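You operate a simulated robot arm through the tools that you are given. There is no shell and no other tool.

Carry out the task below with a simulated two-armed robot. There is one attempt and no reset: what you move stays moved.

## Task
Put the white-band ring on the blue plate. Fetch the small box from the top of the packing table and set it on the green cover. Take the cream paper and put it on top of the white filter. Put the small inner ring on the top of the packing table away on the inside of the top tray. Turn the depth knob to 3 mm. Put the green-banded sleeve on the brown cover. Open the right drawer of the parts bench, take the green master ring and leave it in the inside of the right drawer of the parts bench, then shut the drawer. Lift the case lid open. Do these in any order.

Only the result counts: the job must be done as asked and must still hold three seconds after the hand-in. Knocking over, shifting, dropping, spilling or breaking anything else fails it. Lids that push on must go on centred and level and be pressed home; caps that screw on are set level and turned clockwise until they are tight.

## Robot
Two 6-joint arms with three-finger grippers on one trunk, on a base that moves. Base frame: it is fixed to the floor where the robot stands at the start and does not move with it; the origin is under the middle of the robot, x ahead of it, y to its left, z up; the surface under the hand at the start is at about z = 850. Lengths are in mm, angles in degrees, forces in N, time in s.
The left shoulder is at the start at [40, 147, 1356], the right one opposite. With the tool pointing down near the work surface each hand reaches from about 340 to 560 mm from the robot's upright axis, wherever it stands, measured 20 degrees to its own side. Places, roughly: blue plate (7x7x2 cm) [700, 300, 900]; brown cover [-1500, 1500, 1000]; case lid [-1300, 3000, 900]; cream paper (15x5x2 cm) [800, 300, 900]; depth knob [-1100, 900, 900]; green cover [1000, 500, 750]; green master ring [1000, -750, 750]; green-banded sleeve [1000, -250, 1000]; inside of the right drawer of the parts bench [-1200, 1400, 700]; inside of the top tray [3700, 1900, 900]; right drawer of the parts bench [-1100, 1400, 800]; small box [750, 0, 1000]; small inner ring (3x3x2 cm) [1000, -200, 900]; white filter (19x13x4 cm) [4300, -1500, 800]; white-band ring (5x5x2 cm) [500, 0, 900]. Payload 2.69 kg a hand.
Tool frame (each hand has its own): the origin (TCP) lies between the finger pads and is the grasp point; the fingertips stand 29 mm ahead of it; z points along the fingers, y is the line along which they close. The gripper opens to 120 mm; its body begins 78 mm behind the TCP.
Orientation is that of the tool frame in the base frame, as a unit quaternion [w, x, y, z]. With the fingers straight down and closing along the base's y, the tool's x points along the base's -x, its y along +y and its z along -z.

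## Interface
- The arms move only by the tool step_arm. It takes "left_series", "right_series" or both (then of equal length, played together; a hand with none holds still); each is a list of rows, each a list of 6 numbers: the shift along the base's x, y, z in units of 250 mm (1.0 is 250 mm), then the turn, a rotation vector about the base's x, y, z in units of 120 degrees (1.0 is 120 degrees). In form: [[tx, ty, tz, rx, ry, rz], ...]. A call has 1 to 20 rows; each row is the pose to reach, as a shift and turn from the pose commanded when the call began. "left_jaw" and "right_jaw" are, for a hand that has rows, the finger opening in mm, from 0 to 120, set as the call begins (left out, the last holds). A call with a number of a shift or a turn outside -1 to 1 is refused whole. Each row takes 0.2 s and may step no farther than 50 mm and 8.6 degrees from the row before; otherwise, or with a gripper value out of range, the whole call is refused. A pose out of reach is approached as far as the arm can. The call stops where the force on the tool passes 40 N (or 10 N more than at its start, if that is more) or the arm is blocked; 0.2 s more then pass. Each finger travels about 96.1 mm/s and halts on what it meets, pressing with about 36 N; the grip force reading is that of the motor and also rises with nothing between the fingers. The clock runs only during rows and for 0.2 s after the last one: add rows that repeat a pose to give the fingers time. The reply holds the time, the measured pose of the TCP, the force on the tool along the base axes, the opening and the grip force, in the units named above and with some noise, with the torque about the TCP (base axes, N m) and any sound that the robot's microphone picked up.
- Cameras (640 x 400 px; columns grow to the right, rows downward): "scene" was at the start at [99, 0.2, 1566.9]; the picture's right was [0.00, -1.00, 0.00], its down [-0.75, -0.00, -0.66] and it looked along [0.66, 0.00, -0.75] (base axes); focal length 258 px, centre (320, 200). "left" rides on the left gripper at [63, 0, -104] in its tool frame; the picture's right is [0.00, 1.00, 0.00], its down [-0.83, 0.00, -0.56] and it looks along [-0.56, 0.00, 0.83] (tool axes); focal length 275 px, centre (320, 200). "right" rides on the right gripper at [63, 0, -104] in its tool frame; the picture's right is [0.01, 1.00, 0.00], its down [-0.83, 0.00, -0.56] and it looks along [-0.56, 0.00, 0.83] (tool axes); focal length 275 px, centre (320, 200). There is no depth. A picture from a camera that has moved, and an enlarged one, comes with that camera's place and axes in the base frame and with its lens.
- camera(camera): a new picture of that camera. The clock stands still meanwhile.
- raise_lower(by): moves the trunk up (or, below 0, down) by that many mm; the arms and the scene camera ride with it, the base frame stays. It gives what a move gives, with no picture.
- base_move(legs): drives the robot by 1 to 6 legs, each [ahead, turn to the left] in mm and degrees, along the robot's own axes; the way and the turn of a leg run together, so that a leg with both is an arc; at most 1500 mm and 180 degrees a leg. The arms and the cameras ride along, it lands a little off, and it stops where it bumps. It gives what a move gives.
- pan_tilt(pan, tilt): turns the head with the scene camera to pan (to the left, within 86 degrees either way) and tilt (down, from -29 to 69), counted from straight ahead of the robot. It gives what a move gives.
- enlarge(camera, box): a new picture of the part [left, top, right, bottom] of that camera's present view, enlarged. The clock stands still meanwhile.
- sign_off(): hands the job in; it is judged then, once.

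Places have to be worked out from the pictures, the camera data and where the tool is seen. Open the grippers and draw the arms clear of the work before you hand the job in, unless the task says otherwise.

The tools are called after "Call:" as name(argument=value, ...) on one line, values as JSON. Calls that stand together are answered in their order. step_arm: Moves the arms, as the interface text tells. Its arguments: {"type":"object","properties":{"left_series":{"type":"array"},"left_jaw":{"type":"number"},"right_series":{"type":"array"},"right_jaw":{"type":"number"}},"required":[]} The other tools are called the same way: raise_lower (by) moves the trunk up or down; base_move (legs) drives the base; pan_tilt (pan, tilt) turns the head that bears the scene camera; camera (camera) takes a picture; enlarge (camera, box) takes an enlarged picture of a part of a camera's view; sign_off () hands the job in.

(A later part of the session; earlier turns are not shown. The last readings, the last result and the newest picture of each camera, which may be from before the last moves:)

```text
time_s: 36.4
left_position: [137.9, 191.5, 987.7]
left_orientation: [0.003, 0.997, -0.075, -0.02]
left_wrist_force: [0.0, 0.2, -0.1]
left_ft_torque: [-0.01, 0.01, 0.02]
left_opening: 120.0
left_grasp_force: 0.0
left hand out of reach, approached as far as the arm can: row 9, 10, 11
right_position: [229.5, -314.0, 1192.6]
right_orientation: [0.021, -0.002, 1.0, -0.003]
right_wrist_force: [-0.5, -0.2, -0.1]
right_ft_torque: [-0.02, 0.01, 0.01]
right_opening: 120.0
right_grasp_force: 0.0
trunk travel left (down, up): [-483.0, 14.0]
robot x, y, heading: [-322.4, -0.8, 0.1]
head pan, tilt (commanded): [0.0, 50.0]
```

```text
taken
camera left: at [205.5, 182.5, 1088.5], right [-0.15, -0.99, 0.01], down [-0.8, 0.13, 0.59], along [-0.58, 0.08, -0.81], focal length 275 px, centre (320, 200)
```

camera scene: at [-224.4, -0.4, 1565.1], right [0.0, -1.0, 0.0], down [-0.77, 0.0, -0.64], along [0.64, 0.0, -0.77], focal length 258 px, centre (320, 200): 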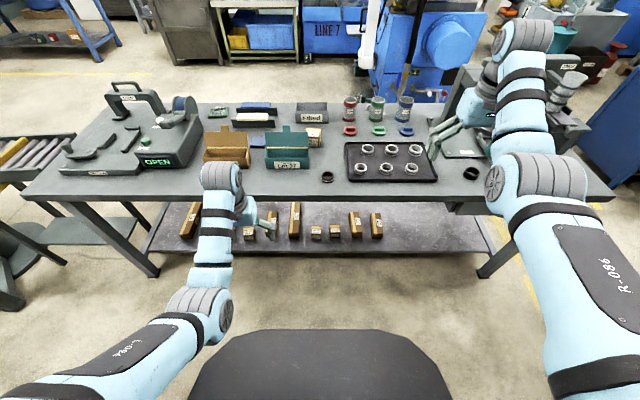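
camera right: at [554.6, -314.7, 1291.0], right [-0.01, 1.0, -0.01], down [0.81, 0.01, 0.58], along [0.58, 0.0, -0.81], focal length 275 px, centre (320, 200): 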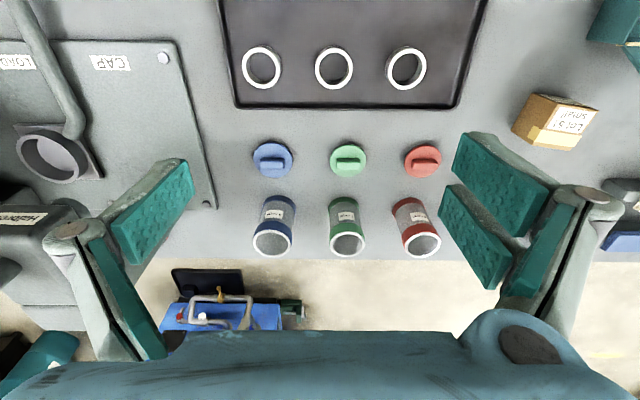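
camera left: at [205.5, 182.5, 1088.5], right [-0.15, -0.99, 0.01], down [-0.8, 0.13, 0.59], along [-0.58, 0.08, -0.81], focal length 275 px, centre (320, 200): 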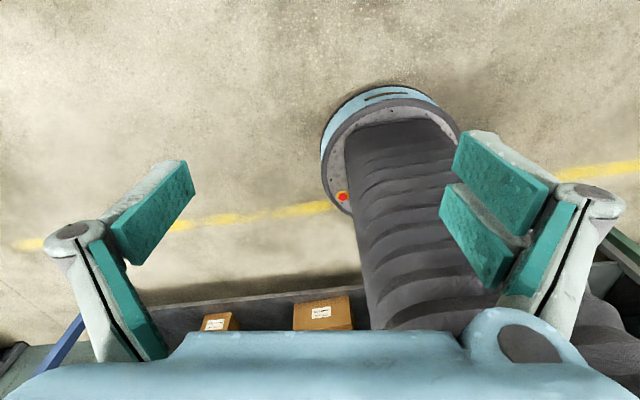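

The base is a round disc of about 260 mm radius with a bellows column reaching about 180 mm ahead, so it should be able to come much closer; the earlier stop was probably the arms being at their limit. I turn the left wrist back and bring the right hand to an easy pose.

Call:
step_arm(left_series=[[0, 0, 0, 0, 0, -0.07], [0, 0, 0, 0, 0, -0.14], [0, 0, 0, 0, 0, -0.21], [0, 0, 0, 0, 0, -0.28], [0, 0, 0, 0, 0, -0.35], [0, 0, 0, 0, 0, -0.42], [0, 0, 0, 0, 0, -0.49], [0, 0, 0, 0, 0, -0.56], [0, 0, 0, 0, 0, -0.63], [0, 0, 0, 0, 0, -0.7], [0, 0, 0, 0, 0, -0.72]], right_series=[[-0.025, 0.04, -0.08, 0, 0, 0], [-0.05, 0.08, -0.16, 0, 0, 0], [-0.075, 0.12, -0.24, 0, 0, 0], [-0.1, 0.16, -0.32, 0, 0, 0], [-0.125, 0.2, -0.4, 0, 0, 0], [-0.15, 0.24, -0.48, 0, 0, 0], [-0.175, 0.28, -0.56, 0, 0, 0], [-0.2, 0.32, -0.64, 0, 0, 0], [-0.225, 0.36, -0.72, 0, 0, 0], [-0.25, 0.4, -0.8, 0, 0, 0], [-0.28, 0.44, -0.88, 0, 0, 0]])

Call:
step_arm(left_series=[[0, 0, 0, 0, 0, -0.07], [0, 0, 0, 0, 0, -0.14], [0, 0, 0, 0, 0, -0.21], [0, 0, 0, 0, 0, -0.28], [0, 0, 0, 0, 0, -0.35], [0, 0, 0, 0, 0, -0.42], [0, 0, 0, 0, 0, -0.49], [0, 0, 0, 0, 0, -0.56], [0, 0, 0, 0, 0, -0.63], [0, 0, 0, 0, 0, -0.7], [0, 0, 0, 0, 0, -0.708]])

```text
time_s: 38.8
left_position: [133.4, 191.4, 989.1]
left_orientation: [0.012, -0.674, 0.738, 0.016]
left_wrist_force: [-0.1, -1.0, -0.5]
left_ft_torque: [0.03, 0.0, -0.01]
left_opening: 119.8
left_grasp_force: 0.0
left hand out of reach, approached as far as the arm can: row 2
right_position: [160.2, -203.2, 972.7]
right_orientation: [0.02, -0.001, 1.0, -0.003]
right_wrist_force: [0.2, 0.0, 1.0]
right_ft_torque: [0.0, -0.03, 0.01]
right_opening: 120.0
right_grasp_force: 0.1
right hand out of reach, approached as far as the arm can: row 1, 2, 3, 4, 5, 6, 7
trunk travel left (down, up): [-483.0, 14.0]
robot x, y, heading: [-324.1, -1.6, 0.5]
head pan, tilt (commanded): [0.0, 50.0]
```

```text
time_s: 41.1
left_position: [134.8, 190.9, 990.7]
left_orientation: [0.019, 0.002, 1.0, 0.005]
left_wrist_force: [0.2, -0.1, 0.0]
left_ft_torque: [-0.03, 0.02, 0.03]
left_opening: 120.0
left_grasp_force: 0.0
right_position: [159.3, -202.7, 972.3]
right_orientation: [0.02, -0.002, 1.0, -0.004]
right_wrist_force: [0.0, -0.1, 0.0]
right_ft_torque: [0.02, -0.03, -0.01]
right_opening: 120.0
right_grasp_force: 0.1
trunk travel left (down, up): [-483.0, 14.0]
robot x, y, heading: [-321.0, -0.2, 0.1]
head pan, tilt (commanded): [0.0, 50.0]
```

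Both hands are in easy poses. I drive ahead to about x=40, from where the white-band ring is well in reach of the left hand.

Call:
base_move(legs=[[360, 0]])

Call:
camera(camera="left")

Call:
camera(camera="right")

```text
time_s: 43.5
left_position: [488.6, 197.3, 990.0]
left_orientation: [0.021, -0.002, 1.0, 0.005]
left_wrist_force: [0.0, 0.4, 0.3]
left_ft_torque: [0.02, 0.0, -0.04]
left_opening: 119.9
left_grasp_force: 0.0
right_position: [515.7, -196.6, 974.1]
right_orientation: [0.022, -0.005, 1.0, -0.004]
right_wrist_force: [-0.1, 0.5, 0.1]
right_ft_torque: [-0.02, 0.0, 0.0]
right_opening: 120.1
right_grasp_force: 0.1
trunk travel left (down, up): [-483.0, 14.0]
robot x, y, heading: [35.3, 3.4, 0.7]
head pan, tilt (commanded): [0.0, 50.0]
```

```text
taken
camera left: at [423.1, 195.5, 1091.8], right [0.0, 1.0, 0.01], down [0.81, -0.01, 0.59], along [0.59, 0.01, -0.81], focal length 275 px, centre (320, 200)
```

left: 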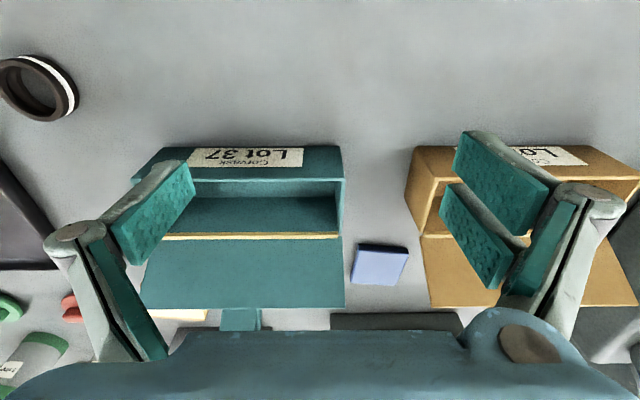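

```text
taken
camera right: at [447.1, -199.7, 1076.3], right [-0.01, 1.0, -0.01], down [0.81, 0.02, 0.59], along [0.59, 0.0, -0.81], focal length 275 px, centre (320, 200)
```

right: 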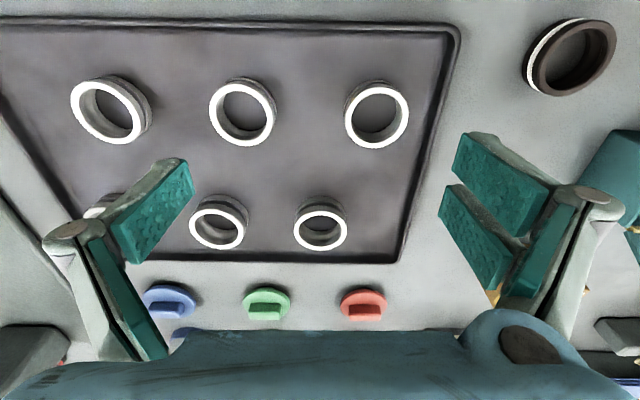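

Both wrist views put the ring at about [478,-23]. I move the right hand aside and bring the left hand over the ring.

Call:
step_arm(left_series=[[0, 0, -0.02, 0, 0, 0], [-0.01, -0.18, -0.04, 0, 0, 0], [-0.02, -0.36, -0.06, 0, 0, 0], [-0.03, -0.54, -0.08, 0, 0, 0], [-0.04, -0.72, -0.1, 0, 0, 0], [-0.044, -0.88, -0.12, 0, 0, 0]], right_series=[[0, -0.1, 0, 0, 0, 0], [0, -0.2, 0, 0, 0, 0], [0, -0.3, 0, 0, 0, 0], [0, -0.4, 0, 0, 0, 0], [0, -0.4, 0, 0, 0, 0], [0, -0.4, 0, 0, 0, 0]])

Call:
camera(camera="left")

```text
time_s: 44.9
left_position: [528.0, 37.7, 935.9]
left_orientation: [0.019, -0.014, 1.0, 0.016]
left_wrist_force: [0.6, -1.1, -0.4]
left_ft_torque: [0.04, 0.02, 0.02]
left_opening: 119.6
left_grasp_force: 0.0
left hand out of reach, approached as far as the arm can: row 5, 6
right_position: [517.2, -300.7, 972.2]
right_orientation: [0.02, -0.005, 1.0, -0.003]
right_wrist_force: [-0.2, -0.6, -0.3]
right_ft_torque: [0.03, 0.0, 0.02]
right_opening: 120.3
right_grasp_force: 0.0
trunk travel left (down, up): [-483.0, 14.0]
robot x, y, heading: [35.5, -1.2, 0.5]
head pan, tilt (commanded): [0.0, 50.0]
```

```text
taken
camera left: at [462.8, 33.5, 1037.3], right [-0.02, 1.0, 0.03], down [0.81, 0.0, 0.59], along [0.59, 0.04, -0.81], focal length 275 px, centre (320, 200)
```

left: 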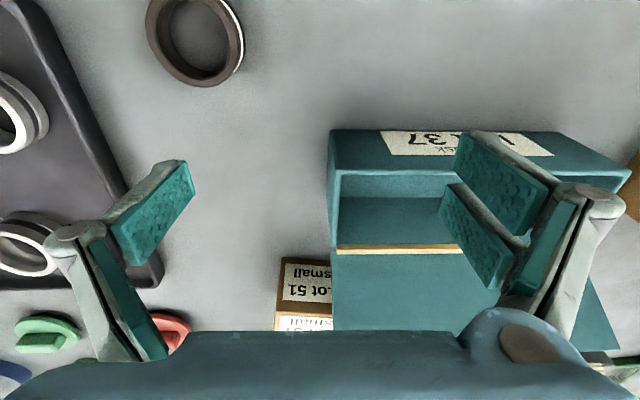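

The left arm cannot cross that far to the right. I draw it back along the same way, then I will turn the robot about 20 degrees right so the ring lies in the left hand's zone.

Call:
step_arm(left_series=[[-0.01, 0.08, 0.04, 0, 0, 0], [-0.03, 0.2, 0.09, 0, 0, 0], [-0.07, 0.34, 0.13, 0, 0, 0], [-0.11, 0.48, 0.17, 0, 0, 0], [-0.15, 0.62, 0.2, 0, 0, 0]])

Call:
base_move(legs=[[-60, 0], [0, -22]])

Call:
camera(camera="left")

Call:
camera(camera="scene")

```text
time_s: 46.0
left_position: [485.7, 177.9, 990.8]
left_orientation: [0.019, -0.002, 1.0, 0.003]
left_wrist_force: [0.9, 0.6, 0.0]
left_ft_torque: [0.0, 0.0, 0.0]
left_opening: 119.7
left_grasp_force: 0.1
right_position: [516.7, -295.5, 971.7]
right_orientation: [0.02, -0.004, 1.0, -0.004]
right_wrist_force: [0.4, 0.2, 1.1]
right_ft_torque: [0.01, -0.02, -0.01]
right_opening: 120.1
right_grasp_force: 0.2
trunk travel left (down, up): [-483.0, 14.0]
robot x, y, heading: [35.6, 1.3, 0.5]
head pan, tilt (commanded): [0.0, 50.0]
```

```text
time_s: 48.2
left_position: [460.3, -4.6, 991.9]
left_orientation: [0.019, 0.187, 0.982, 0.001]
left_wrist_force: [-0.9, -0.7, -0.6]
left_ft_torque: [0.0, 0.0, -0.02]
left_opening: 119.8
left_grasp_force: 0.0
right_position: [312.9, -457.7, 972.3]
right_orientation: [0.019, 0.184, 0.983, -0.008]
right_wrist_force: [-0.2, 0.3, -0.3]
right_ft_torque: [0.02, 0.0, 0.02]
right_opening: 120.2
right_grasp_force: 0.1
trunk travel left (down, up): [-483.0, 14.0]
robot x, y, heading: [-24.8, 1.9, -21.2]
head pan, tilt (commanded): [0.0, 50.0]
```

```text
taken
camera left: at [399.8, 19.5, 1092.6], right [0.37, 0.93, 0.01], down [0.75, -0.3, 0.59], along [0.55, -0.21, -0.81], focal length 275 px, centre (320, 200)
```

left: 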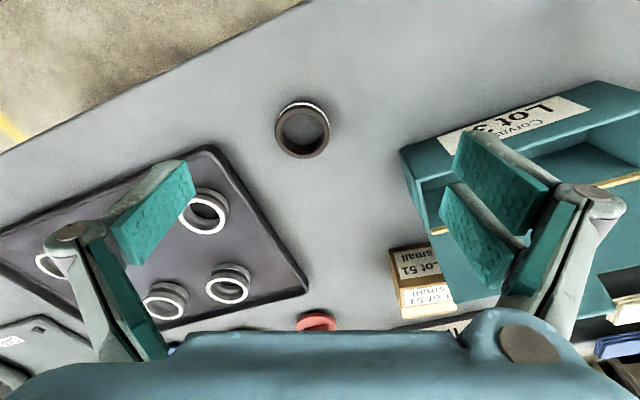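

```text
taken
camera scene: at [66.7, -33.1, 1565.1], right [-0.36, -0.93, 0.0], down [-0.71, 0.28, -0.64], along [0.6, -0.23, -0.77], focal length 258 px, centre (320, 200)
```

scene: 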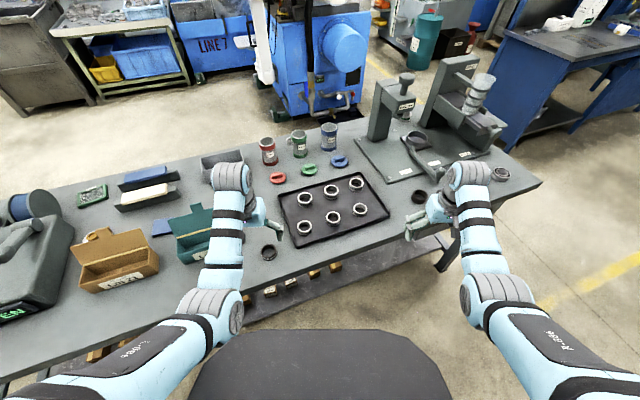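

The ring appears at about [480,-26] in the left view. I lower the left hand to z about 920 over it, tool levelled, with the fingers opened to 80 mm to keep clear of the green box.

Call:
step_arm(left_series=[[0.02, -0.02, -0.08, 0.002, 0.006, 0], [0.05, -0.05, -0.16, 0.004, 0.012, 0], [0.08, -0.08, -0.24, 0.0066, 0.017, 0], [0.08, -0.08, -0.28, 0.0066, 0.017, 0]], left_jaw=80)

Call:
camera(camera="left")

```text
time_s: 49.2
left_position: [479.9, -25.8, 921.6]
left_orientation: [0.002, 0.186, 0.982, 0.004]
left_wrist_force: [0.3, 0.6, -1.0]
left_ft_torque: [0.03, 0.01, 0.02]
left_opening: 79.8
left_grasp_force: 0.0
right_position: [312.6, -457.4, 972.4]
right_orientation: [0.019, 0.184, 0.983, -0.007]
right_wrist_force: [0.8, 0.7, -0.3]
right_ft_torque: [0.01, -0.01, -0.03]
right_opening: 120.1
right_grasp_force: 0.0
trunk travel left (down, up): [-483.0, 14.0]
robot x, y, heading: [-24.6, 2.8, -21.0]
head pan, tilt (commanded): [0.0, 50.0]
```

```text
taken
camera left: at [422.7, -3.5, 1025.6], right [0.37, 0.93, 0.01], down [0.77, -0.31, 0.56], along [0.52, -0.2, -0.83], focal length 275 px, centre (320, 200)
```

left: 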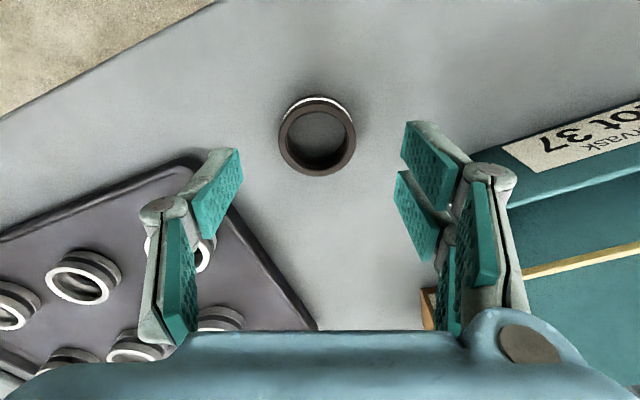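

The ring centre (about [478,-26]) lies right under the TCP. I lower to z about 880 and then close on the ring.

Call:
step_arm(left_series=[[-0.004, 0, -0.1, 0, 0, 0], [-0.006, 0, -0.15, 0, 0, 0], [-0.006, 0, -0.166, 0, 0, 0]])

Call:
camera(camera="left")

```text
time_s: 50.0
left_position: [479.4, -24.5, 878.5]
left_orientation: [0.002, 0.188, 0.982, 0.004]
left_wrist_force: [-0.1, 0.6, 0.2]
left_ft_torque: [0.01, -0.04, -0.01]
left_opening: 80.2
left_grasp_force: 0.0
right_position: [311.9, -457.0, 972.5]
right_orientation: [0.019, 0.184, 0.983, -0.008]
right_wrist_force: [-0.3, 0.5, 0.3]
right_ft_torque: [0.0, -0.03, -0.03]
right_opening: 120.1
right_grasp_force: 0.1
trunk travel left (down, up): [-483.0, 14.0]
robot x, y, heading: [-23.4, -2.7, -21.5]
head pan, tilt (commanded): [0.0, 50.0]
```

```text
taken
camera left: at [421.3, -2.6, 983.2], right [0.37, 0.93, 0.01], down [0.77, -0.31, 0.56], along [0.52, -0.2, -0.83], focal length 275 px, centre (320, 200)
```

left: 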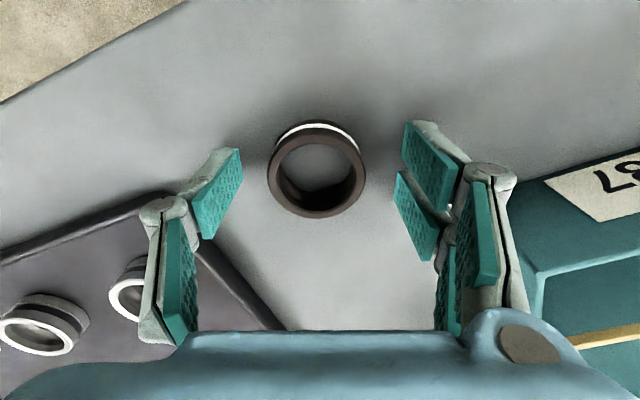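

No contact with the table yet; I raise 2 mm for clearance and close the fingers on the ring.

Call:
step_arm(left_series=[[0, 0, 0.008, 0, 0, 0], [0, 0, 0.008, 0, 0, 0], [0, 0, 0.008, 0, 0, 0], [0, 0, 0.008, 0, 0, 0]], left_jaw=30)

Call:
camera(camera="left")

```text
time_s: 51.0
left_position: [477.7, -25.9, 881.2]
left_orientation: [0.001, 0.187, 0.982, 0.004]
left_wrist_force: [0.1, 0.3, -0.5]
left_ft_torque: [0.0, 0.01, 0.02]
left_opening: 45.7
left_grasp_force: 35.3
right_position: [311.4, -456.5, 971.2]
right_orientation: [0.019, 0.184, 0.983, -0.007]
right_wrist_force: [-0.1, -1.0, 0.3]
right_ft_torque: [0.04, -0.02, -0.01]
right_opening: 120.0
right_grasp_force: 0.0
trunk travel left (down, up): [-483.0, 14.0]
robot x, y, heading: [-23.7, -2.0, -21.5]
head pan, tilt (commanded): [0.0, 50.0]
```

```text
taken
camera left: at [421.2, -2.9, 985.5], right [0.37, 0.93, 0.01], down [0.77, -0.31, 0.56], along [0.52, -0.2, -0.83], focal length 275 px, centre (320, 200)
```

left: 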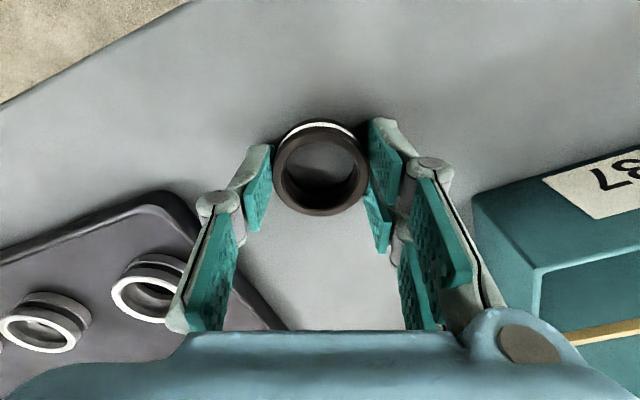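

The ring is gripped (opening 45.7, force 35). I lift it and extend outward to z about 1060 so that it clears the boxes.

Call:
step_arm(left_series=[[0, 0, 0.15, 0, 0, 0], [0, 0, 0.3, 0, 0, 0], [0.06, -0.02, 0.42, 0, 0, 0], [0.14, -0.05, 0.52, 0, 0, 0], [0.2, -0.08, 0.62, 0, 0, 0], [0.26, -0.1, 0.716, 0, 0, 0]])

Call:
camera(camera="left")

```text
time_s: 52.4
left_position: [544.2, -52.0, 1059.6]
left_orientation: [0.001, 0.188, 0.982, 0.005]
left_wrist_force: [-0.4, 0.2, -1.7]
left_ft_torque: [0.01, 0.03, -0.03]
left_opening: 45.6
left_grasp_force: 36.0
right_position: [312.3, -457.4, 971.5]
right_orientation: [0.019, 0.184, 0.983, -0.007]
right_wrist_force: [0.2, 0.4, 0.5]
right_ft_torque: [0.01, -0.04, -0.03]
right_opening: 119.8
right_grasp_force: 0.0
trunk travel left (down, up): [-483.0, 14.0]
robot x, y, heading: [-21.0, 4.0, -21.1]
head pan, tilt (commanded): [0.0, 50.0]
```

```text
taken
camera left: at [487.6, -28.5, 1164.5], right [0.37, 0.93, 0.01], down [0.77, -0.31, 0.56], along [0.52, -0.2, -0.83], focal length 275 px, centre (320, 200)
```

left: 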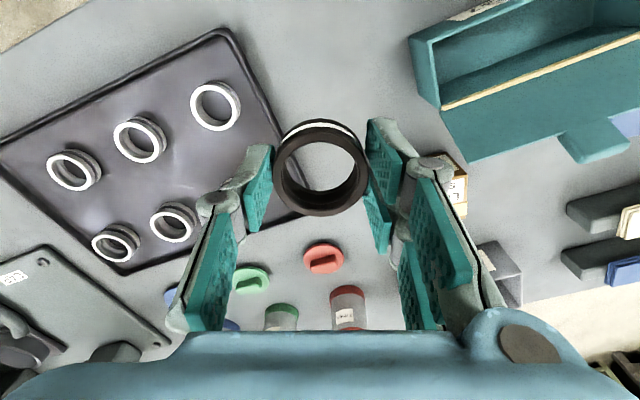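

The ring is held firmly. I turn back to heading 0 and drive ahead to about x=168.

Call:
base_move(legs=[[0, 21.5], [190, 0]])

Call:
camera(camera="left")

Call:
camera(camera="scene")

```text
time_s: 55.1
left_position: [714.6, 161.5, 1063.1]
left_orientation: [0.002, 0.0, 1.0, 0.004]
left_wrist_force: [-0.8, -0.2, -0.2]
left_ft_torque: [0.01, -0.02, -0.02]
left_opening: 45.6
left_grasp_force: 35.2
right_position: [647.0, -301.4, 974.6]
right_orientation: [0.022, -0.003, 1.0, -0.004]
right_wrist_force: [-0.4, 0.1, -0.1]
right_ft_torque: [-0.02, -0.08, 0.01]
right_opening: 119.8
right_grasp_force: 0.1
trunk travel left (down, up): [-483.0, 14.0]
robot x, y, heading: [166.8, 3.6, 0.2]
head pan, tilt (commanded): [0.0, 50.0]
```

```text
taken
camera left: at [651.9, 161.7, 1166.3], right [0.0, 1.0, 0.01], down [0.83, -0.01, 0.56], along [0.56, 0.0, -0.83], focal length 275 px, centre (320, 200)
```

left: 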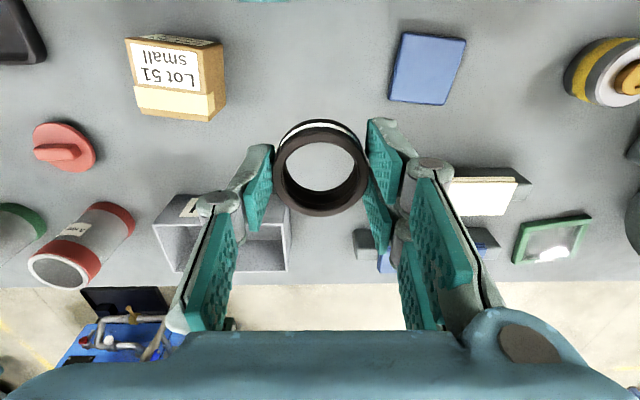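

```text
taken
camera scene: at [261.1, 1.8, 1565.5], right [0.0, -1.0, 0.0], down [-0.76, 0.0, -0.65], along [0.65, 0.0, -0.76], focal length 258 px, centre (320, 200)
```

scene: 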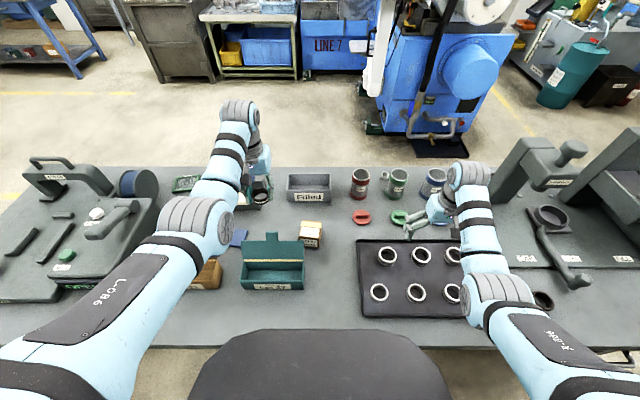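

The stance at x=167 works. I zoom to see the plate's thickness and exact place.

Call:
enlarge(camera="left", box=[360, 0, 520, 120])

Call:
enlarge(camera="scene", box=[200, 170, 340, 270])

```text
3.33 times, centred on (440, 60) of left
camera zoom: at [651.9, 161.7, 1166.3], right [0.0, 1.0, 0.01], down [0.83, -0.01, 0.56], along [0.56, 0.0, -0.83], focal length 918 px, centre (-80, 667)
```

zoom: 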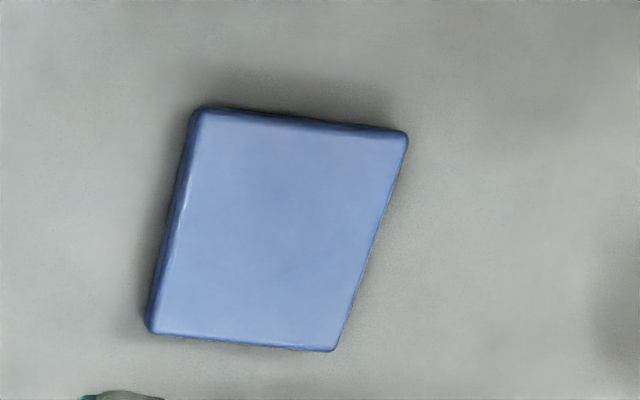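

```text
4.00 times, centred on (270, 220) of scene
camera zoom: at [261.1, 1.8, 1565.5], right [0.0, -1.0, 0.0], down [-0.76, 0.0, -0.65], along [0.65, 0.0, -0.76], focal length 1031 px, centre (520, 120)
```

zoom: 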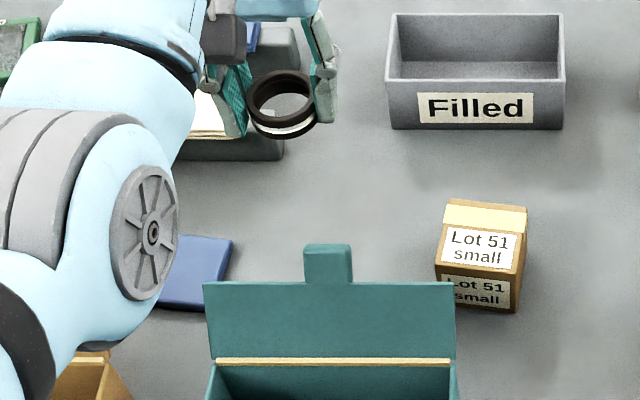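

The plate's centre is about [698,270] and it is thin. I move the ring above it, raise the right hand a little, and then lower the trunk by 80 for reach.

Call:
step_arm(left_series=[[-0.02, 0.12, 0, 0, 0, 0], [-0.04, 0.24, 0, 0, 0, 0], [-0.06, 0.36, 0, 0, 0, 0], [-0.064, 0.434, 0, 0, 0, 0]], right_series=[[0, 0, 0.07, 0, 0, 0], [0, 0, 0.14, 0, 0, 0], [0, 0, 0.21, 0, 0, 0], [0, 0, 0.22, 0, 0, 0]])

Call:
raise_lower(by=-80)

Call:
camera(camera="left")

```text
time_s: 56.1
left_position: [702.7, 271.1, 1059.6]
left_orientation: [0.0, 0.0, 1.0, 0.004]
left_wrist_force: [0.1, 0.0, -1.0]
left_ft_torque: [0.02, 0.0, -0.03]
left_opening: 45.8
left_grasp_force: 36.0
right_position: [653.5, -299.5, 1027.9]
right_orientation: [0.021, -0.003, 1.0, -0.004]
right_wrist_force: [0.4, 0.2, 0.3]
right_ft_torque: [0.01, 0.01, -0.02]
right_opening: 119.8
right_grasp_force: 0.1
trunk travel left (down, up): [-483.0, 14.0]
robot x, y, heading: [167.2, 2.2, 0.1]
head pan, tilt (commanded): [0.0, 50.0]
```

```text
time_s: 57.2
left_position: [699.8, 270.0, 979.1]
left_orientation: [0.0, -0.001, 1.0, 0.005]
left_wrist_force: [0.6, 1.1, -0.8]
left_ft_torque: [-0.01, -0.01, 0.02]
left_opening: 45.6
left_grasp_force: 35.6
right_position: [652.1, -298.7, 945.7]
right_orientation: [0.021, -0.002, 1.0, -0.003]
right_wrist_force: [-1.0, -0.1, 0.5]
right_ft_torque: [0.0, -0.03, -0.01]
right_opening: 119.7
right_grasp_force: 0.1
trunk travel left (down, up): [-403.0, 94.0]
robot x, y, heading: [168.9, -0.8, 0.5]
head pan, tilt (commanded): [0.0, 50.0]
```

```text
taken
camera left: at [639.9, 270.3, 1083.3], right [0.0, 1.0, 0.01], down [0.83, -0.01, 0.56], along [0.56, 0.0, -0.83], focal length 275 px, centre (320, 200)
```

left: 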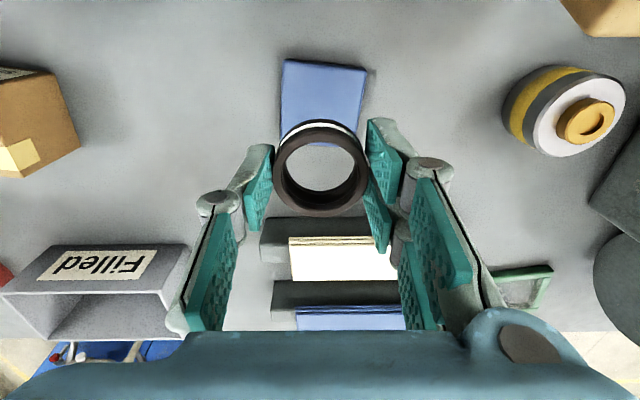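

The ring is over the plate. I lower it to z about 905.

Call:
step_arm(left_series=[[-0.004, 0.002, -0.12, 0, 0, 0], [-0.008, 0.004, -0.24, 0, 0, 0], [-0.008, 0.004, -0.296, 0, 0, 0]])

Call:
camera(camera="left")

Call:
enlarge(camera="scene", box=[160, 130, 340, 260])

```text
time_s: 58.0
left_position: [699.0, 272.8, 906.3]
left_orientation: [0.0, -0.001, 1.0, 0.004]
left_wrist_force: [-0.4, 0.3, -0.4]
left_ft_torque: [0.01, 0.02, 0.02]
left_opening: 45.8
left_grasp_force: 36.2
right_position: [649.8, -299.7, 947.0]
right_orientation: [0.02, -0.003, 1.0, -0.003]
right_wrist_force: [-0.2, -0.1, -0.1]
right_ft_torque: [0.0, -0.02, 0.02]
right_opening: 120.1
right_grasp_force: 0.1
trunk travel left (down, up): [-403.0, 94.0]
robot x, y, heading: [167.2, -1.0, 0.0]
head pan, tilt (commanded): [0.0, 50.0]
```

```text
taken
camera left: at [637.6, 271.8, 1010.1], right [0.01, 1.0, 0.01], down [0.83, -0.01, 0.56], along [0.56, 0.0, -0.83], focal length 275 px, centre (320, 200)
```

left: 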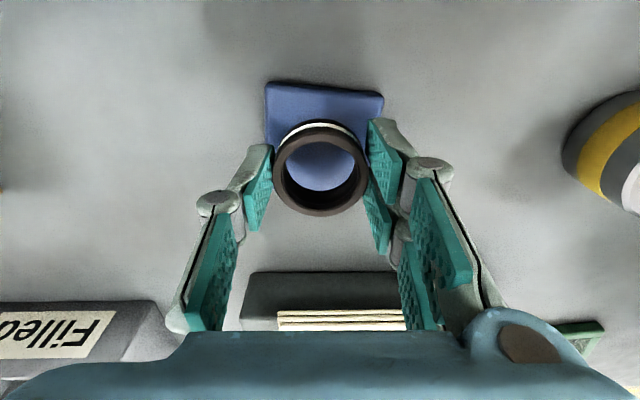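

```text
3.08 times, centred on (250, 195) of scene
camera zoom: at [266.8, 2.0, 1484.8], right [0.0, -1.0, 0.0], down [-0.77, 0.0, -0.64], along [0.64, 0.0, -0.77], focal length 793 px, centre (535, 215)
```

zoom: 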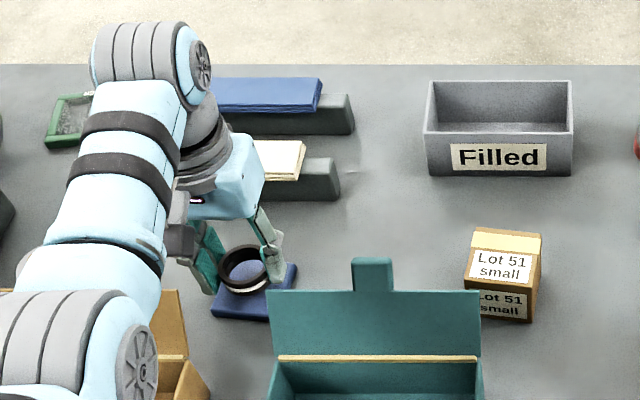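

The ring is about centred on the plate. I lower it in small steps until I feel the plate.

Call:
step_arm(left_series=[[0.008, 0.004, -0.03, 0, 0, 0], [0.008, 0.004, -0.04, 0, 0, 0], [0.008, 0.004, -0.05, 0, 0, 0], [0.008, 0.004, -0.06, 0, 0, 0]])

Call:
camera(camera="left")

```text
time_s: 59.0
left_position: [701.2, 273.1, 893.3]
left_orientation: [0.002, 0.0, 1.0, 0.005]
left_wrist_force: [0.3, 1.6, 13.8]
left_ft_torque: [-0.21, 0.07, 0.04]
left_opening: 45.8
left_grasp_force: 36.0
right_position: [650.3, -300.1, 946.2]
right_orientation: [0.022, -0.003, 1.0, -0.004]
right_wrist_force: [0.8, 0.2, -0.8]
right_ft_torque: [0.0, 0.0, 0.0]
right_opening: 120.0
right_grasp_force: 0.1
trunk travel left (down, up): [-403.0, 94.0]
robot x, y, heading: [168.1, -0.7, 0.2]
head pan, tilt (commanded): [0.0, 50.0]
```

```text
taken
camera left: at [639.7, 272.4, 997.0], right [0.0, 1.0, 0.01], down [0.83, -0.01, 0.56], along [0.56, 0.01, -0.83], focal length 275 px, centre (320, 200)
```

left: 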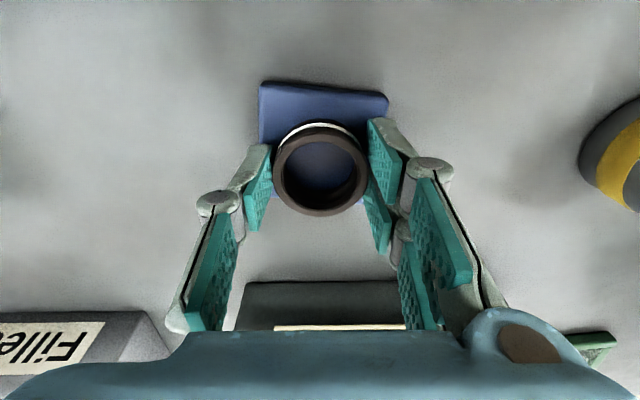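

Contact at 13.8 N: the ring rests on the plate. I ease up 1 mm, open the fingers a little and rise straight up.

Call:
step_arm(left_series=[[0, 0, 0.005, 0, 0, 0], [0, 0, 0.005, 0, 0, 0]])

Call:
step_arm(left_series=[[0, 0, 0.0, 0, 0, 0], [0, 0, 0.0, 0, 0, 0], [0, 0, 0, 0, 0, 0]], left_jaw=70)

Call:
step_arm(left_series=[[0, 0, 0.04, 0, 0, 0], [0, 0, 0.12, 0, 0, 0], [0, 0, 0.28, 0, 0, 0], [0, 0, 0.4, 0, 0, 0]])

Call:
camera(camera="left")

```text
time_s: 59.6
left_position: [701.4, 272.6, 893.8]
left_orientation: [0.0, 0.0, 1.0, 0.004]
left_wrist_force: [2.5, 0.8, 8.2]
left_ft_torque: [-0.1, -0.13, 0.06]
left_opening: 45.7
left_grasp_force: 36.4
right_position: [650.5, -299.6, 947.2]
right_orientation: [0.021, -0.003, 1.0, -0.003]
right_wrist_force: [0.0, -0.3, -0.3]
right_ft_torque: [0.01, -0.01, 0.0]
right_opening: 120.1
right_grasp_force: 0.0
trunk travel left (down, up): [-403.0, 94.0]
robot x, y, heading: [171.0, -0.7, 0.1]
head pan, tilt (commanded): [0.0, 50.0]
```

```text
time_s: 60.4
left_position: [702.4, 274.3, 893.1]
left_orientation: [0.0, -0.001, 1.0, 0.004]
left_wrist_force: [0.0, -0.2, -0.1]
left_ft_torque: [0.02, 0.01, -0.01]
left_opening: 69.9
left_grasp_force: 0.1
right_position: [651.9, -300.7, 945.8]
right_orientation: [0.021, -0.002, 1.0, -0.003]
right_wrist_force: [0.7, 0.1, -0.4]
right_ft_torque: [0.03, 0.02, 0.0]
right_opening: 120.1
right_grasp_force: 0.0
trunk travel left (down, up): [-403.0, 94.0]
robot x, y, heading: [168.2, 1.6, 0.2]
head pan, tilt (commanded): [0.0, 50.0]
```

```text
time_s: 61.4
left_position: [700.1, 271.5, 993.5]
left_orientation: [-0.001, 0.0, 1.0, 0.005]
left_wrist_force: [0.7, -0.1, -1.0]
left_ft_torque: [0.02, 0.03, 0.01]
left_opening: 69.8
left_grasp_force: 0.1
right_position: [652.2, -297.9, 946.2]
right_orientation: [0.021, -0.003, 1.0, -0.003]
right_wrist_force: [-0.1, 0.2, -0.5]
right_ft_torque: [0.0, -0.03, 0.01]
right_opening: 120.2
right_grasp_force: 0.2
trunk travel left (down, up): [-403.0, 94.0]
robot x, y, heading: [169.4, -1.5, 0.3]
head pan, tilt (commanded): [0.0, 50.0]
```

```text
taken
camera left: at [638.8, 270.8, 1096.1], right [0.0, 1.0, 0.01], down [0.83, -0.01, 0.56], along [0.56, 0.0, -0.83], focal length 275 px, centre (320, 200)
```

left: 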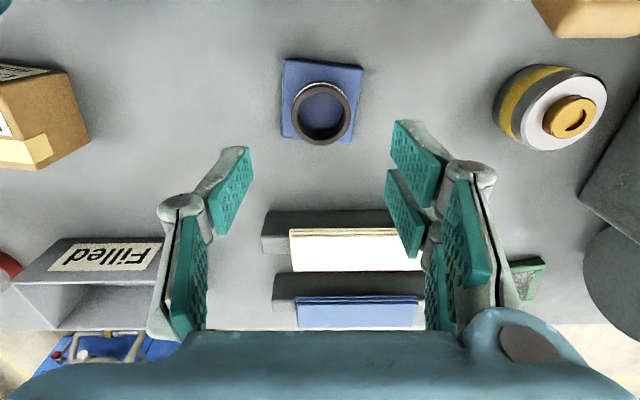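

The white-band ring sits well on the blue plate. Next I go round to the far side of the table: I raise the trunk so the hands clear the lids, back off, and drive around the right end of the table.

Call:
raise_lower(by=80)

Call:
base_move(legs=[[-400, 0], [0, -90], [1500, 0], [100, 0], [0, 90]])

Call:
pan_tilt(pan=0, tilt=30)

Call:
camera(camera="scene")

```text
time_s: 62.6
left_position: [700.4, 271.6, 1072.3]
left_orientation: [-0.001, 0.0, 1.0, 0.005]
left_wrist_force: [1.1, 0.1, -0.2]
left_ft_torque: [0.0, 0.02, 0.01]
left_opening: 69.9
left_grasp_force: 0.1
right_position: [652.1, -299.3, 1027.2]
right_orientation: [0.02, -0.002, 1.0, -0.004]
right_wrist_force: [1.0, -0.2, 0.6]
right_ft_torque: [-0.03, 0.03, -0.02]
right_opening: 120.3
right_grasp_force: 0.1
trunk travel left (down, up): [-483.0, 14.0]
robot x, y, heading: [168.3, 1.2, 0.4]
head pan, tilt (commanded): [0.0, 50.0]
```

```text
time_s: 80.6
left_position: [319.6, -1346.4, 1072.7]
left_orientation: [0.0, -0.005, 1.0, 0.005]
left_wrist_force: [-0.1, -0.9, 0.1]
left_ft_torque: [-0.04, -0.02, -0.03]
left_opening: 70.1
left_grasp_force: 0.0
right_position: [278.1, -1918.0, 1025.9]
right_orientation: [0.021, -0.009, 1.0, -0.003]
right_wrist_force: [-0.6, 0.0, -0.9]
right_ft_torque: [-0.03, 0.02, -0.02]
right_opening: 119.9
right_grasp_force: 0.0
trunk travel left (down, up): [-483.0, 14.0]
robot x, y, heading: [-210.5, -1623.7, 1.0]
head pan, tilt (commanded): [0.0, 50.0]
```

```text
time_s: 81.4
left_position: [319.4, -1345.0, 1072.8]
left_orientation: [0.0, -0.006, 1.0, 0.004]
left_wrist_force: [-0.1, -0.1, -0.3]
left_ft_torque: [0.02, 0.0, 0.03]
left_opening: 70.1
left_grasp_force: 0.1
right_position: [276.6, -1917.6, 1026.5]
right_orientation: [0.021, -0.009, 1.0, -0.003]
right_wrist_force: [0.1, -0.5, 0.1]
right_ft_torque: [0.06, 0.03, 0.01]
right_opening: 119.8
right_grasp_force: 0.2
trunk travel left (down, up): [-483.0, 14.0]
robot x, y, heading: [-210.9, -1622.8, 0.9]
head pan, tilt (commanded): [0.0, 30.0]
```

```text
taken
camera scene: at [-97.6, -1620.5, 1594.6], right [0.02, -1.0, 0.0], down [-0.5, -0.01, -0.87], along [0.87, 0.01, -0.5], focal length 258 px, centre (320, 200)
```

scene: 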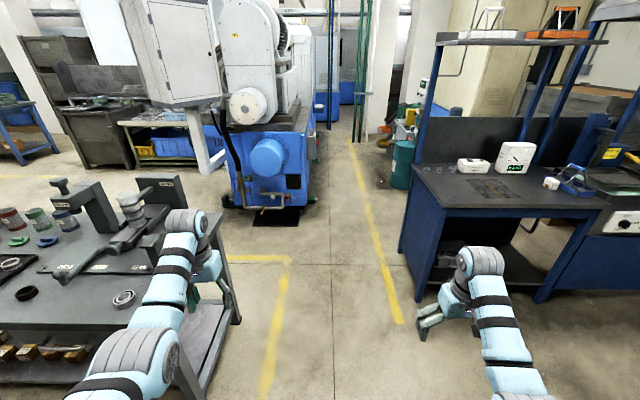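

The way ahead is clear. I drive along the right end of the table to its far side and then up to y about -155, facing the table.

Call:
base_move(legs=[[1500, 0], [220, 0], [0, 89]])

Call:
pan_tilt(pan=0, tilt=30)

Call:
camera(camera="scene")

```text
time_s: 94.0
left_position: [1288.0, -1093.7, 1072.4]
left_orientation: [-0.003, -0.693, 0.721, 0.004]
left_wrist_force: [0.4, 0.0, -0.2]
left_ft_torque: [-0.03, 0.03, -0.03]
left_opening: 70.1
left_grasp_force: 0.1
right_position: [1858.4, -1164.7, 1027.1]
right_orientation: [0.018, -0.694, 0.719, 0.012]
right_wrist_force: [-0.3, -0.7, 0.0]
right_ft_torque: [0.01, 0.01, 0.0]
right_opening: 120.2
right_grasp_force: 0.1
trunk travel left (down, up): [-483.0, 14.0]
robot x, y, heading: [1537.8, -1634.3, 87.9]
head pan, tilt (commanded): [0.0, 30.0]
```

```text
time_s: 94.6
left_position: [1289.6, -1093.7, 1072.8]
left_orientation: [-0.003, -0.693, 0.721, 0.004]
left_wrist_force: [0.4, -0.5, -0.2]
left_ft_torque: [0.0, -0.01, 0.01]
left_opening: 70.3
left_grasp_force: 0.1
right_position: [1857.7, -1165.3, 1025.8]
right_orientation: [0.017, -0.696, 0.718, 0.012]
right_wrist_force: [-0.3, 0.1, -0.4]
right_ft_torque: [0.02, -0.01, 0.01]
right_opening: 120.0
right_grasp_force: 0.0
trunk travel left (down, up): [-483.0, 14.0]
robot x, y, heading: [1539.6, -1634.8, 87.8]
head pan, tilt (commanded): [0.0, 30.0]
```

```text
taken
camera scene: at [1541.8, -1524.8, 1594.6], right [1.0, -0.04, 0.0], down [-0.02, -0.5, -0.87], along [0.03, 0.87, -0.5], focal length 258 px, centre (320, 200)
```

scene: 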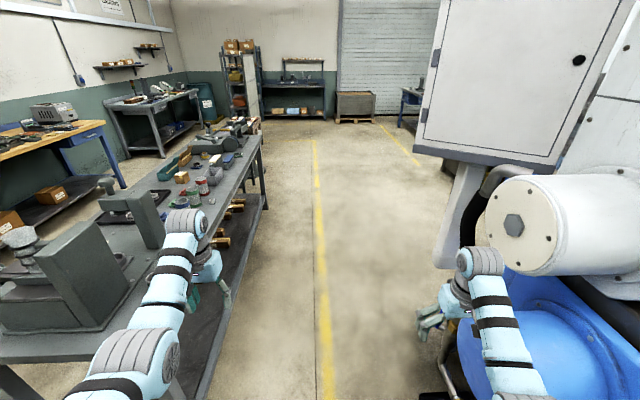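

My heading drifts slightly toward the machine on the right, so I turn 6 degrees toward the table, drive on, then face the table.

Call:
base_move(legs=[[0, 6.5], [1470, 0], [0, 86]])

Call:
pan_tilt(pan=0, tilt=45)

Call:
camera(camera="scene")

```text
time_s: 106.2
left_position: [882.4, -433.5, 1071.9]
left_orientation: [0.005, 1.0, 0.003, 0.0]
left_wrist_force: [1.4, -0.6, 0.4]
left_ft_torque: [0.0, 0.0, -0.03]
left_opening: 70.1
left_grasp_force: 0.1
right_position: [928.4, 137.5, 1026.1]
right_orientation: [-0.003, 1.0, 0.004, -0.021]
right_wrist_force: [0.6, -0.7, -0.5]
right_ft_torque: [0.0, -0.03, 0.02]
right_opening: 120.3
right_grasp_force: 0.1
trunk travel left (down, up): [-483.0, 14.0]
robot x, y, heading: [1412.4, -162.4, -179.6]
head pan, tilt (commanded): [0.0, 30.0]
```

```text
time_s: 106.9
left_position: [881.6, -434.1, 1072.9]
left_orientation: [0.005, 1.0, 0.002, 0.0]
left_wrist_force: [0.0, 0.6, -0.1]
left_ft_torque: [0.0, -0.01, -0.01]
left_opening: 69.7
left_grasp_force: 0.1
right_position: [928.4, 137.2, 1026.8]
right_orientation: [-0.003, 1.0, 0.006, -0.021]
right_wrist_force: [0.7, 1.4, 0.5]
right_ft_torque: [-0.03, -0.01, 0.03]
right_opening: 120.1
right_grasp_force: 0.0
trunk travel left (down, up): [-483.0, 14.0]
robot x, y, heading: [1414.2, -161.3, -179.5]
head pan, tilt (commanded): [0.0, 45.0]
```

```text
taken
camera scene: at [1311.4, -161.8, 1572.1], right [-0.01, 1.0, 0.0], down [0.71, 0.01, -0.71], along [-0.71, -0.01, -0.71], focal length 258 px, centre (320, 200)
```

scene: 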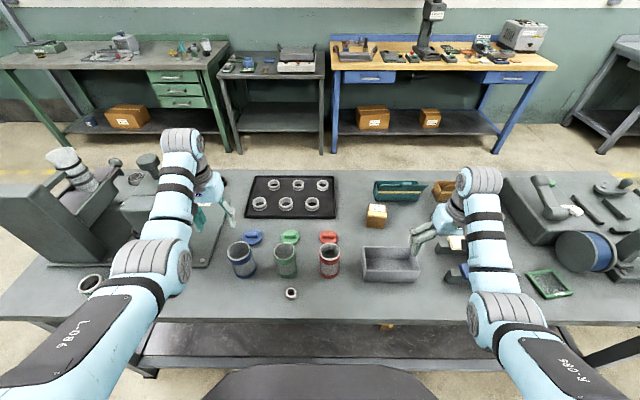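

I am on the far side now, facing the table. I zoom on the objects near this edge.

Call:
enlarge(camera="scene", box=[200, 200, 440, 350])

Call:
enlarge(camera="scene", box=[400, 170, 640, 320])

Call:
enlarge(camera="scene", box=[0, 140, 240, 320])

Call:
enlarge(camera="scene", box=[300, 0, 600, 150])

```text
2.67 times, centred on (320, 275) of scene
camera zoom: at [1311.4, -161.8, 1572.1], right [-0.01, 1.0, 0.0], down [0.71, 0.01, -0.71], along [-0.71, -0.01, -0.71], focal length 688 px, centre (320, 0)
```

zoom: 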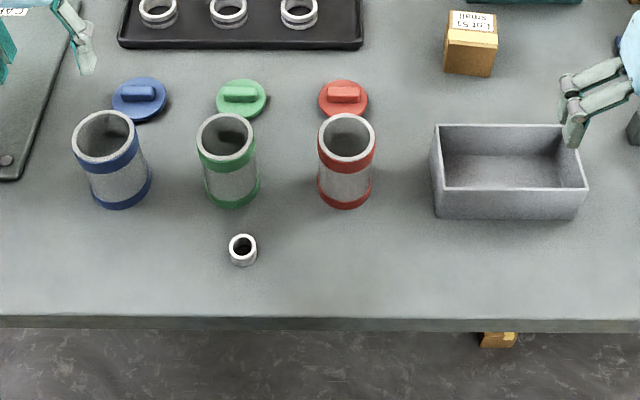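

```text
2.67 times, centred on (520, 245) of scene
camera zoom: at [1311.4, -161.8, 1572.1], right [-0.01, 1.0, 0.0], down [0.71, 0.01, -0.71], along [-0.71, -0.01, -0.71], focal length 688 px, centre (-213, 80)
```

zoom: 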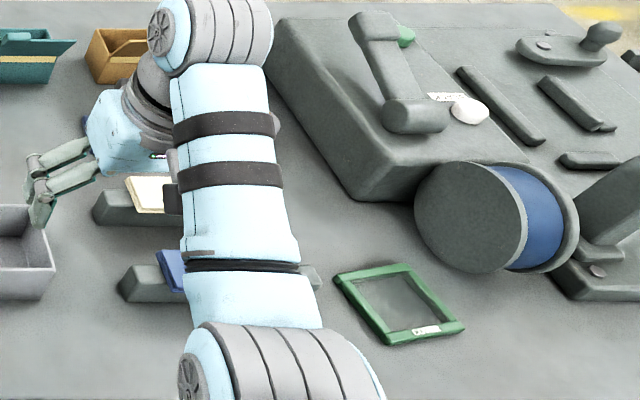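

```text
2.22 times, centred on (120, 230) of scene
camera zoom: at [1311.4, -161.8, 1572.1], right [-0.01, 1.0, 0.0], down [0.71, 0.01, -0.71], along [-0.71, -0.01, -0.71], focal length 573 px, centre (764, 133)
```

zoom: 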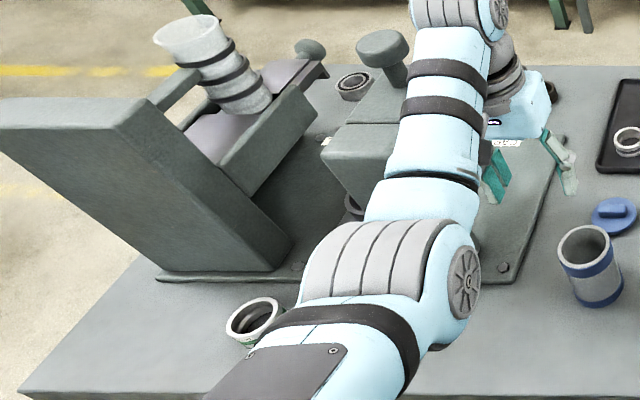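

```text
2.13 times, centred on (450, 75) of scene
camera zoom: at [1311.4, -161.8, 1572.1], right [-0.01, 1.0, 0.0], down [0.71, 0.01, -0.71], along [-0.71, -0.01, -0.71], focal length 550 px, centre (43, 467)
```

zoom: 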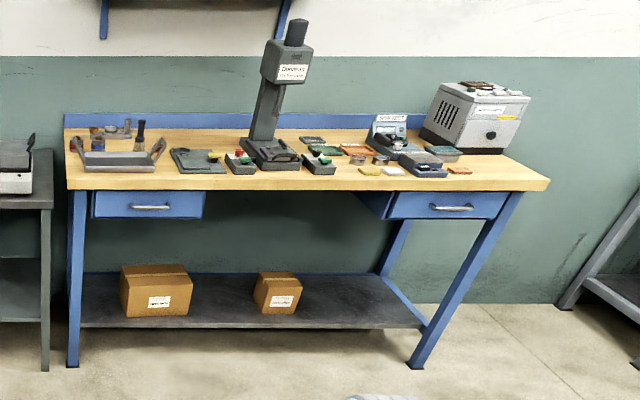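

Everything is recognised: green master ring near [959,-834], green cover near [946,507], and the parts bench beyond. I shift the left hand away from the press, then drive in 160 mm so the right hand can reach the small box.

Call:
step_arm(left_series=[[0, 0.15, 0, 0, 0, 0], [0, 0.3, 0, 0, 0, 0], [0, 0.4, 0, 0, 0, 0]])

Call:
base_move(legs=[[160, 0]])

Call:
camera(camera="right")

Call:
camera(camera="scene")

```text
time_s: 107.7
left_position: [882.9, -332.0, 1073.0]
left_orientation: [0.005, 1.0, 0.002, -0.001]
left_wrist_force: [0.5, -0.4, -0.3]
left_ft_torque: [0.03, -0.04, 0.01]
left_opening: 70.1
left_grasp_force: 0.2
right_position: [928.9, 137.3, 1027.3]
right_orientation: [-0.003, 1.0, 0.005, -0.02]
right_wrist_force: [-0.7, -0.6, 0.3]
right_ft_torque: [-0.02, -0.03, -0.02]
right_opening: 120.4
right_grasp_force: 0.1
trunk travel left (down, up): [-483.0, 14.0]
robot x, y, heading: [1408.8, -158.2, -179.8]
head pan, tilt (commanded): [0.0, 45.0]
```

```text
time_s: 109.2
left_position: [727.2, -336.0, 1075.3]
left_orientation: [0.004, 1.0, 0.003, -0.002]
left_wrist_force: [0.9, 0.1, 0.2]
left_ft_torque: [-0.03, -0.01, 0.0]
left_opening: 69.7
left_grasp_force: 0.0
right_position: [772.7, 135.0, 1027.8]
right_orientation: [-0.004, 1.0, 0.005, -0.023]
right_wrist_force: [0.4, 1.0, 0.0]
right_ft_torque: [0.03, 0.04, -0.01]
right_opening: 120.0
right_grasp_force: 0.1
trunk travel left (down, up): [-483.0, 14.0]
robot x, y, heading: [1254.6, -162.0, -179.6]
head pan, tilt (commanded): [0.0, 45.0]
```

```text
taken
camera right: at [839.2, 136.0, 1130.5], right [0.02, -1.0, -0.01], down [-0.81, -0.02, 0.59], along [-0.59, 0.0, -0.81], focal length 275 px, centre (320, 200)
```

right: 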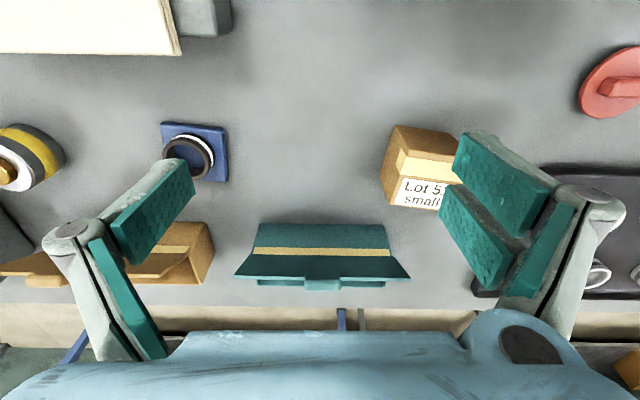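

```text
taken
camera scene: at [1157.7, -163.1, 1572.4], right [-0.01, 1.0, 0.0], down [0.7, 0.01, -0.71], along [-0.71, -0.01, -0.7], focal length 258 px, centre (320, 200)
```

scene: 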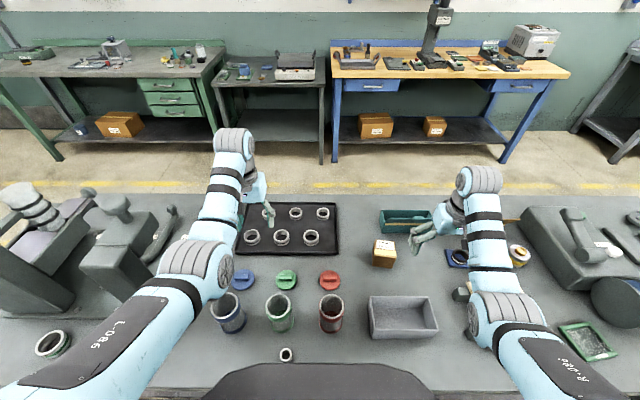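

I zoom on the small box in the right wrist view to find its top face exactly.

Call:
enlarge(camera="right", box=[340, 100, 500, 220])

Call:
enlarge(camera="scene", box=[340, 200, 460, 290])

```text
3.33 times, centred on (420, 160) of right
camera zoom: at [839.2, 136.0, 1130.5], right [0.02, -1.0, -0.01], down [-0.81, -0.02, 0.59], along [-0.59, 0.0, -0.81], focal length 918 px, centre (-13, 333)
```

zoom: 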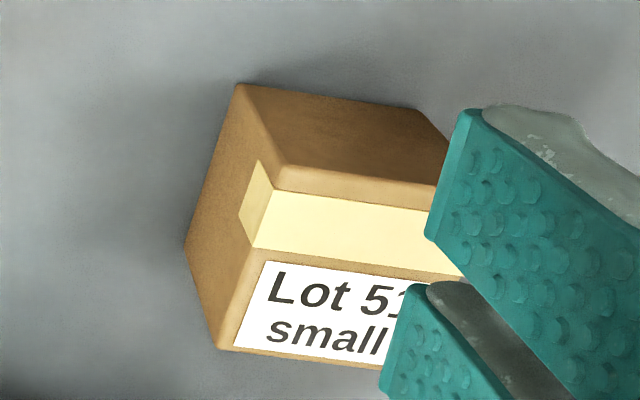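

```text
4.44 times, centred on (400, 245) of scene
camera zoom: at [1157.7, -163.1, 1572.4], right [-0.01, 1.0, 0.0], down [0.7, 0.01, -0.71], along [-0.71, -0.01, -0.7], focal length 1146 px, centre (-36, 0)
```

zoom: 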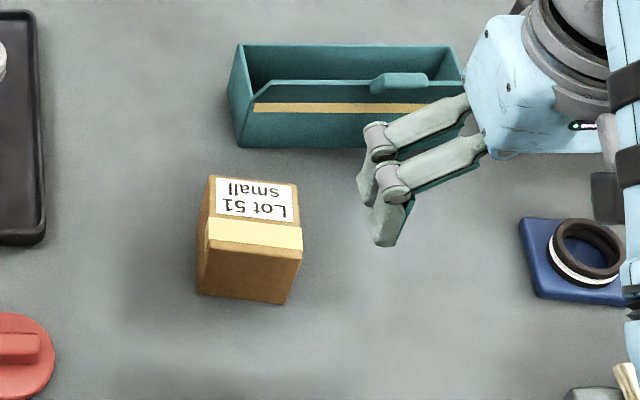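

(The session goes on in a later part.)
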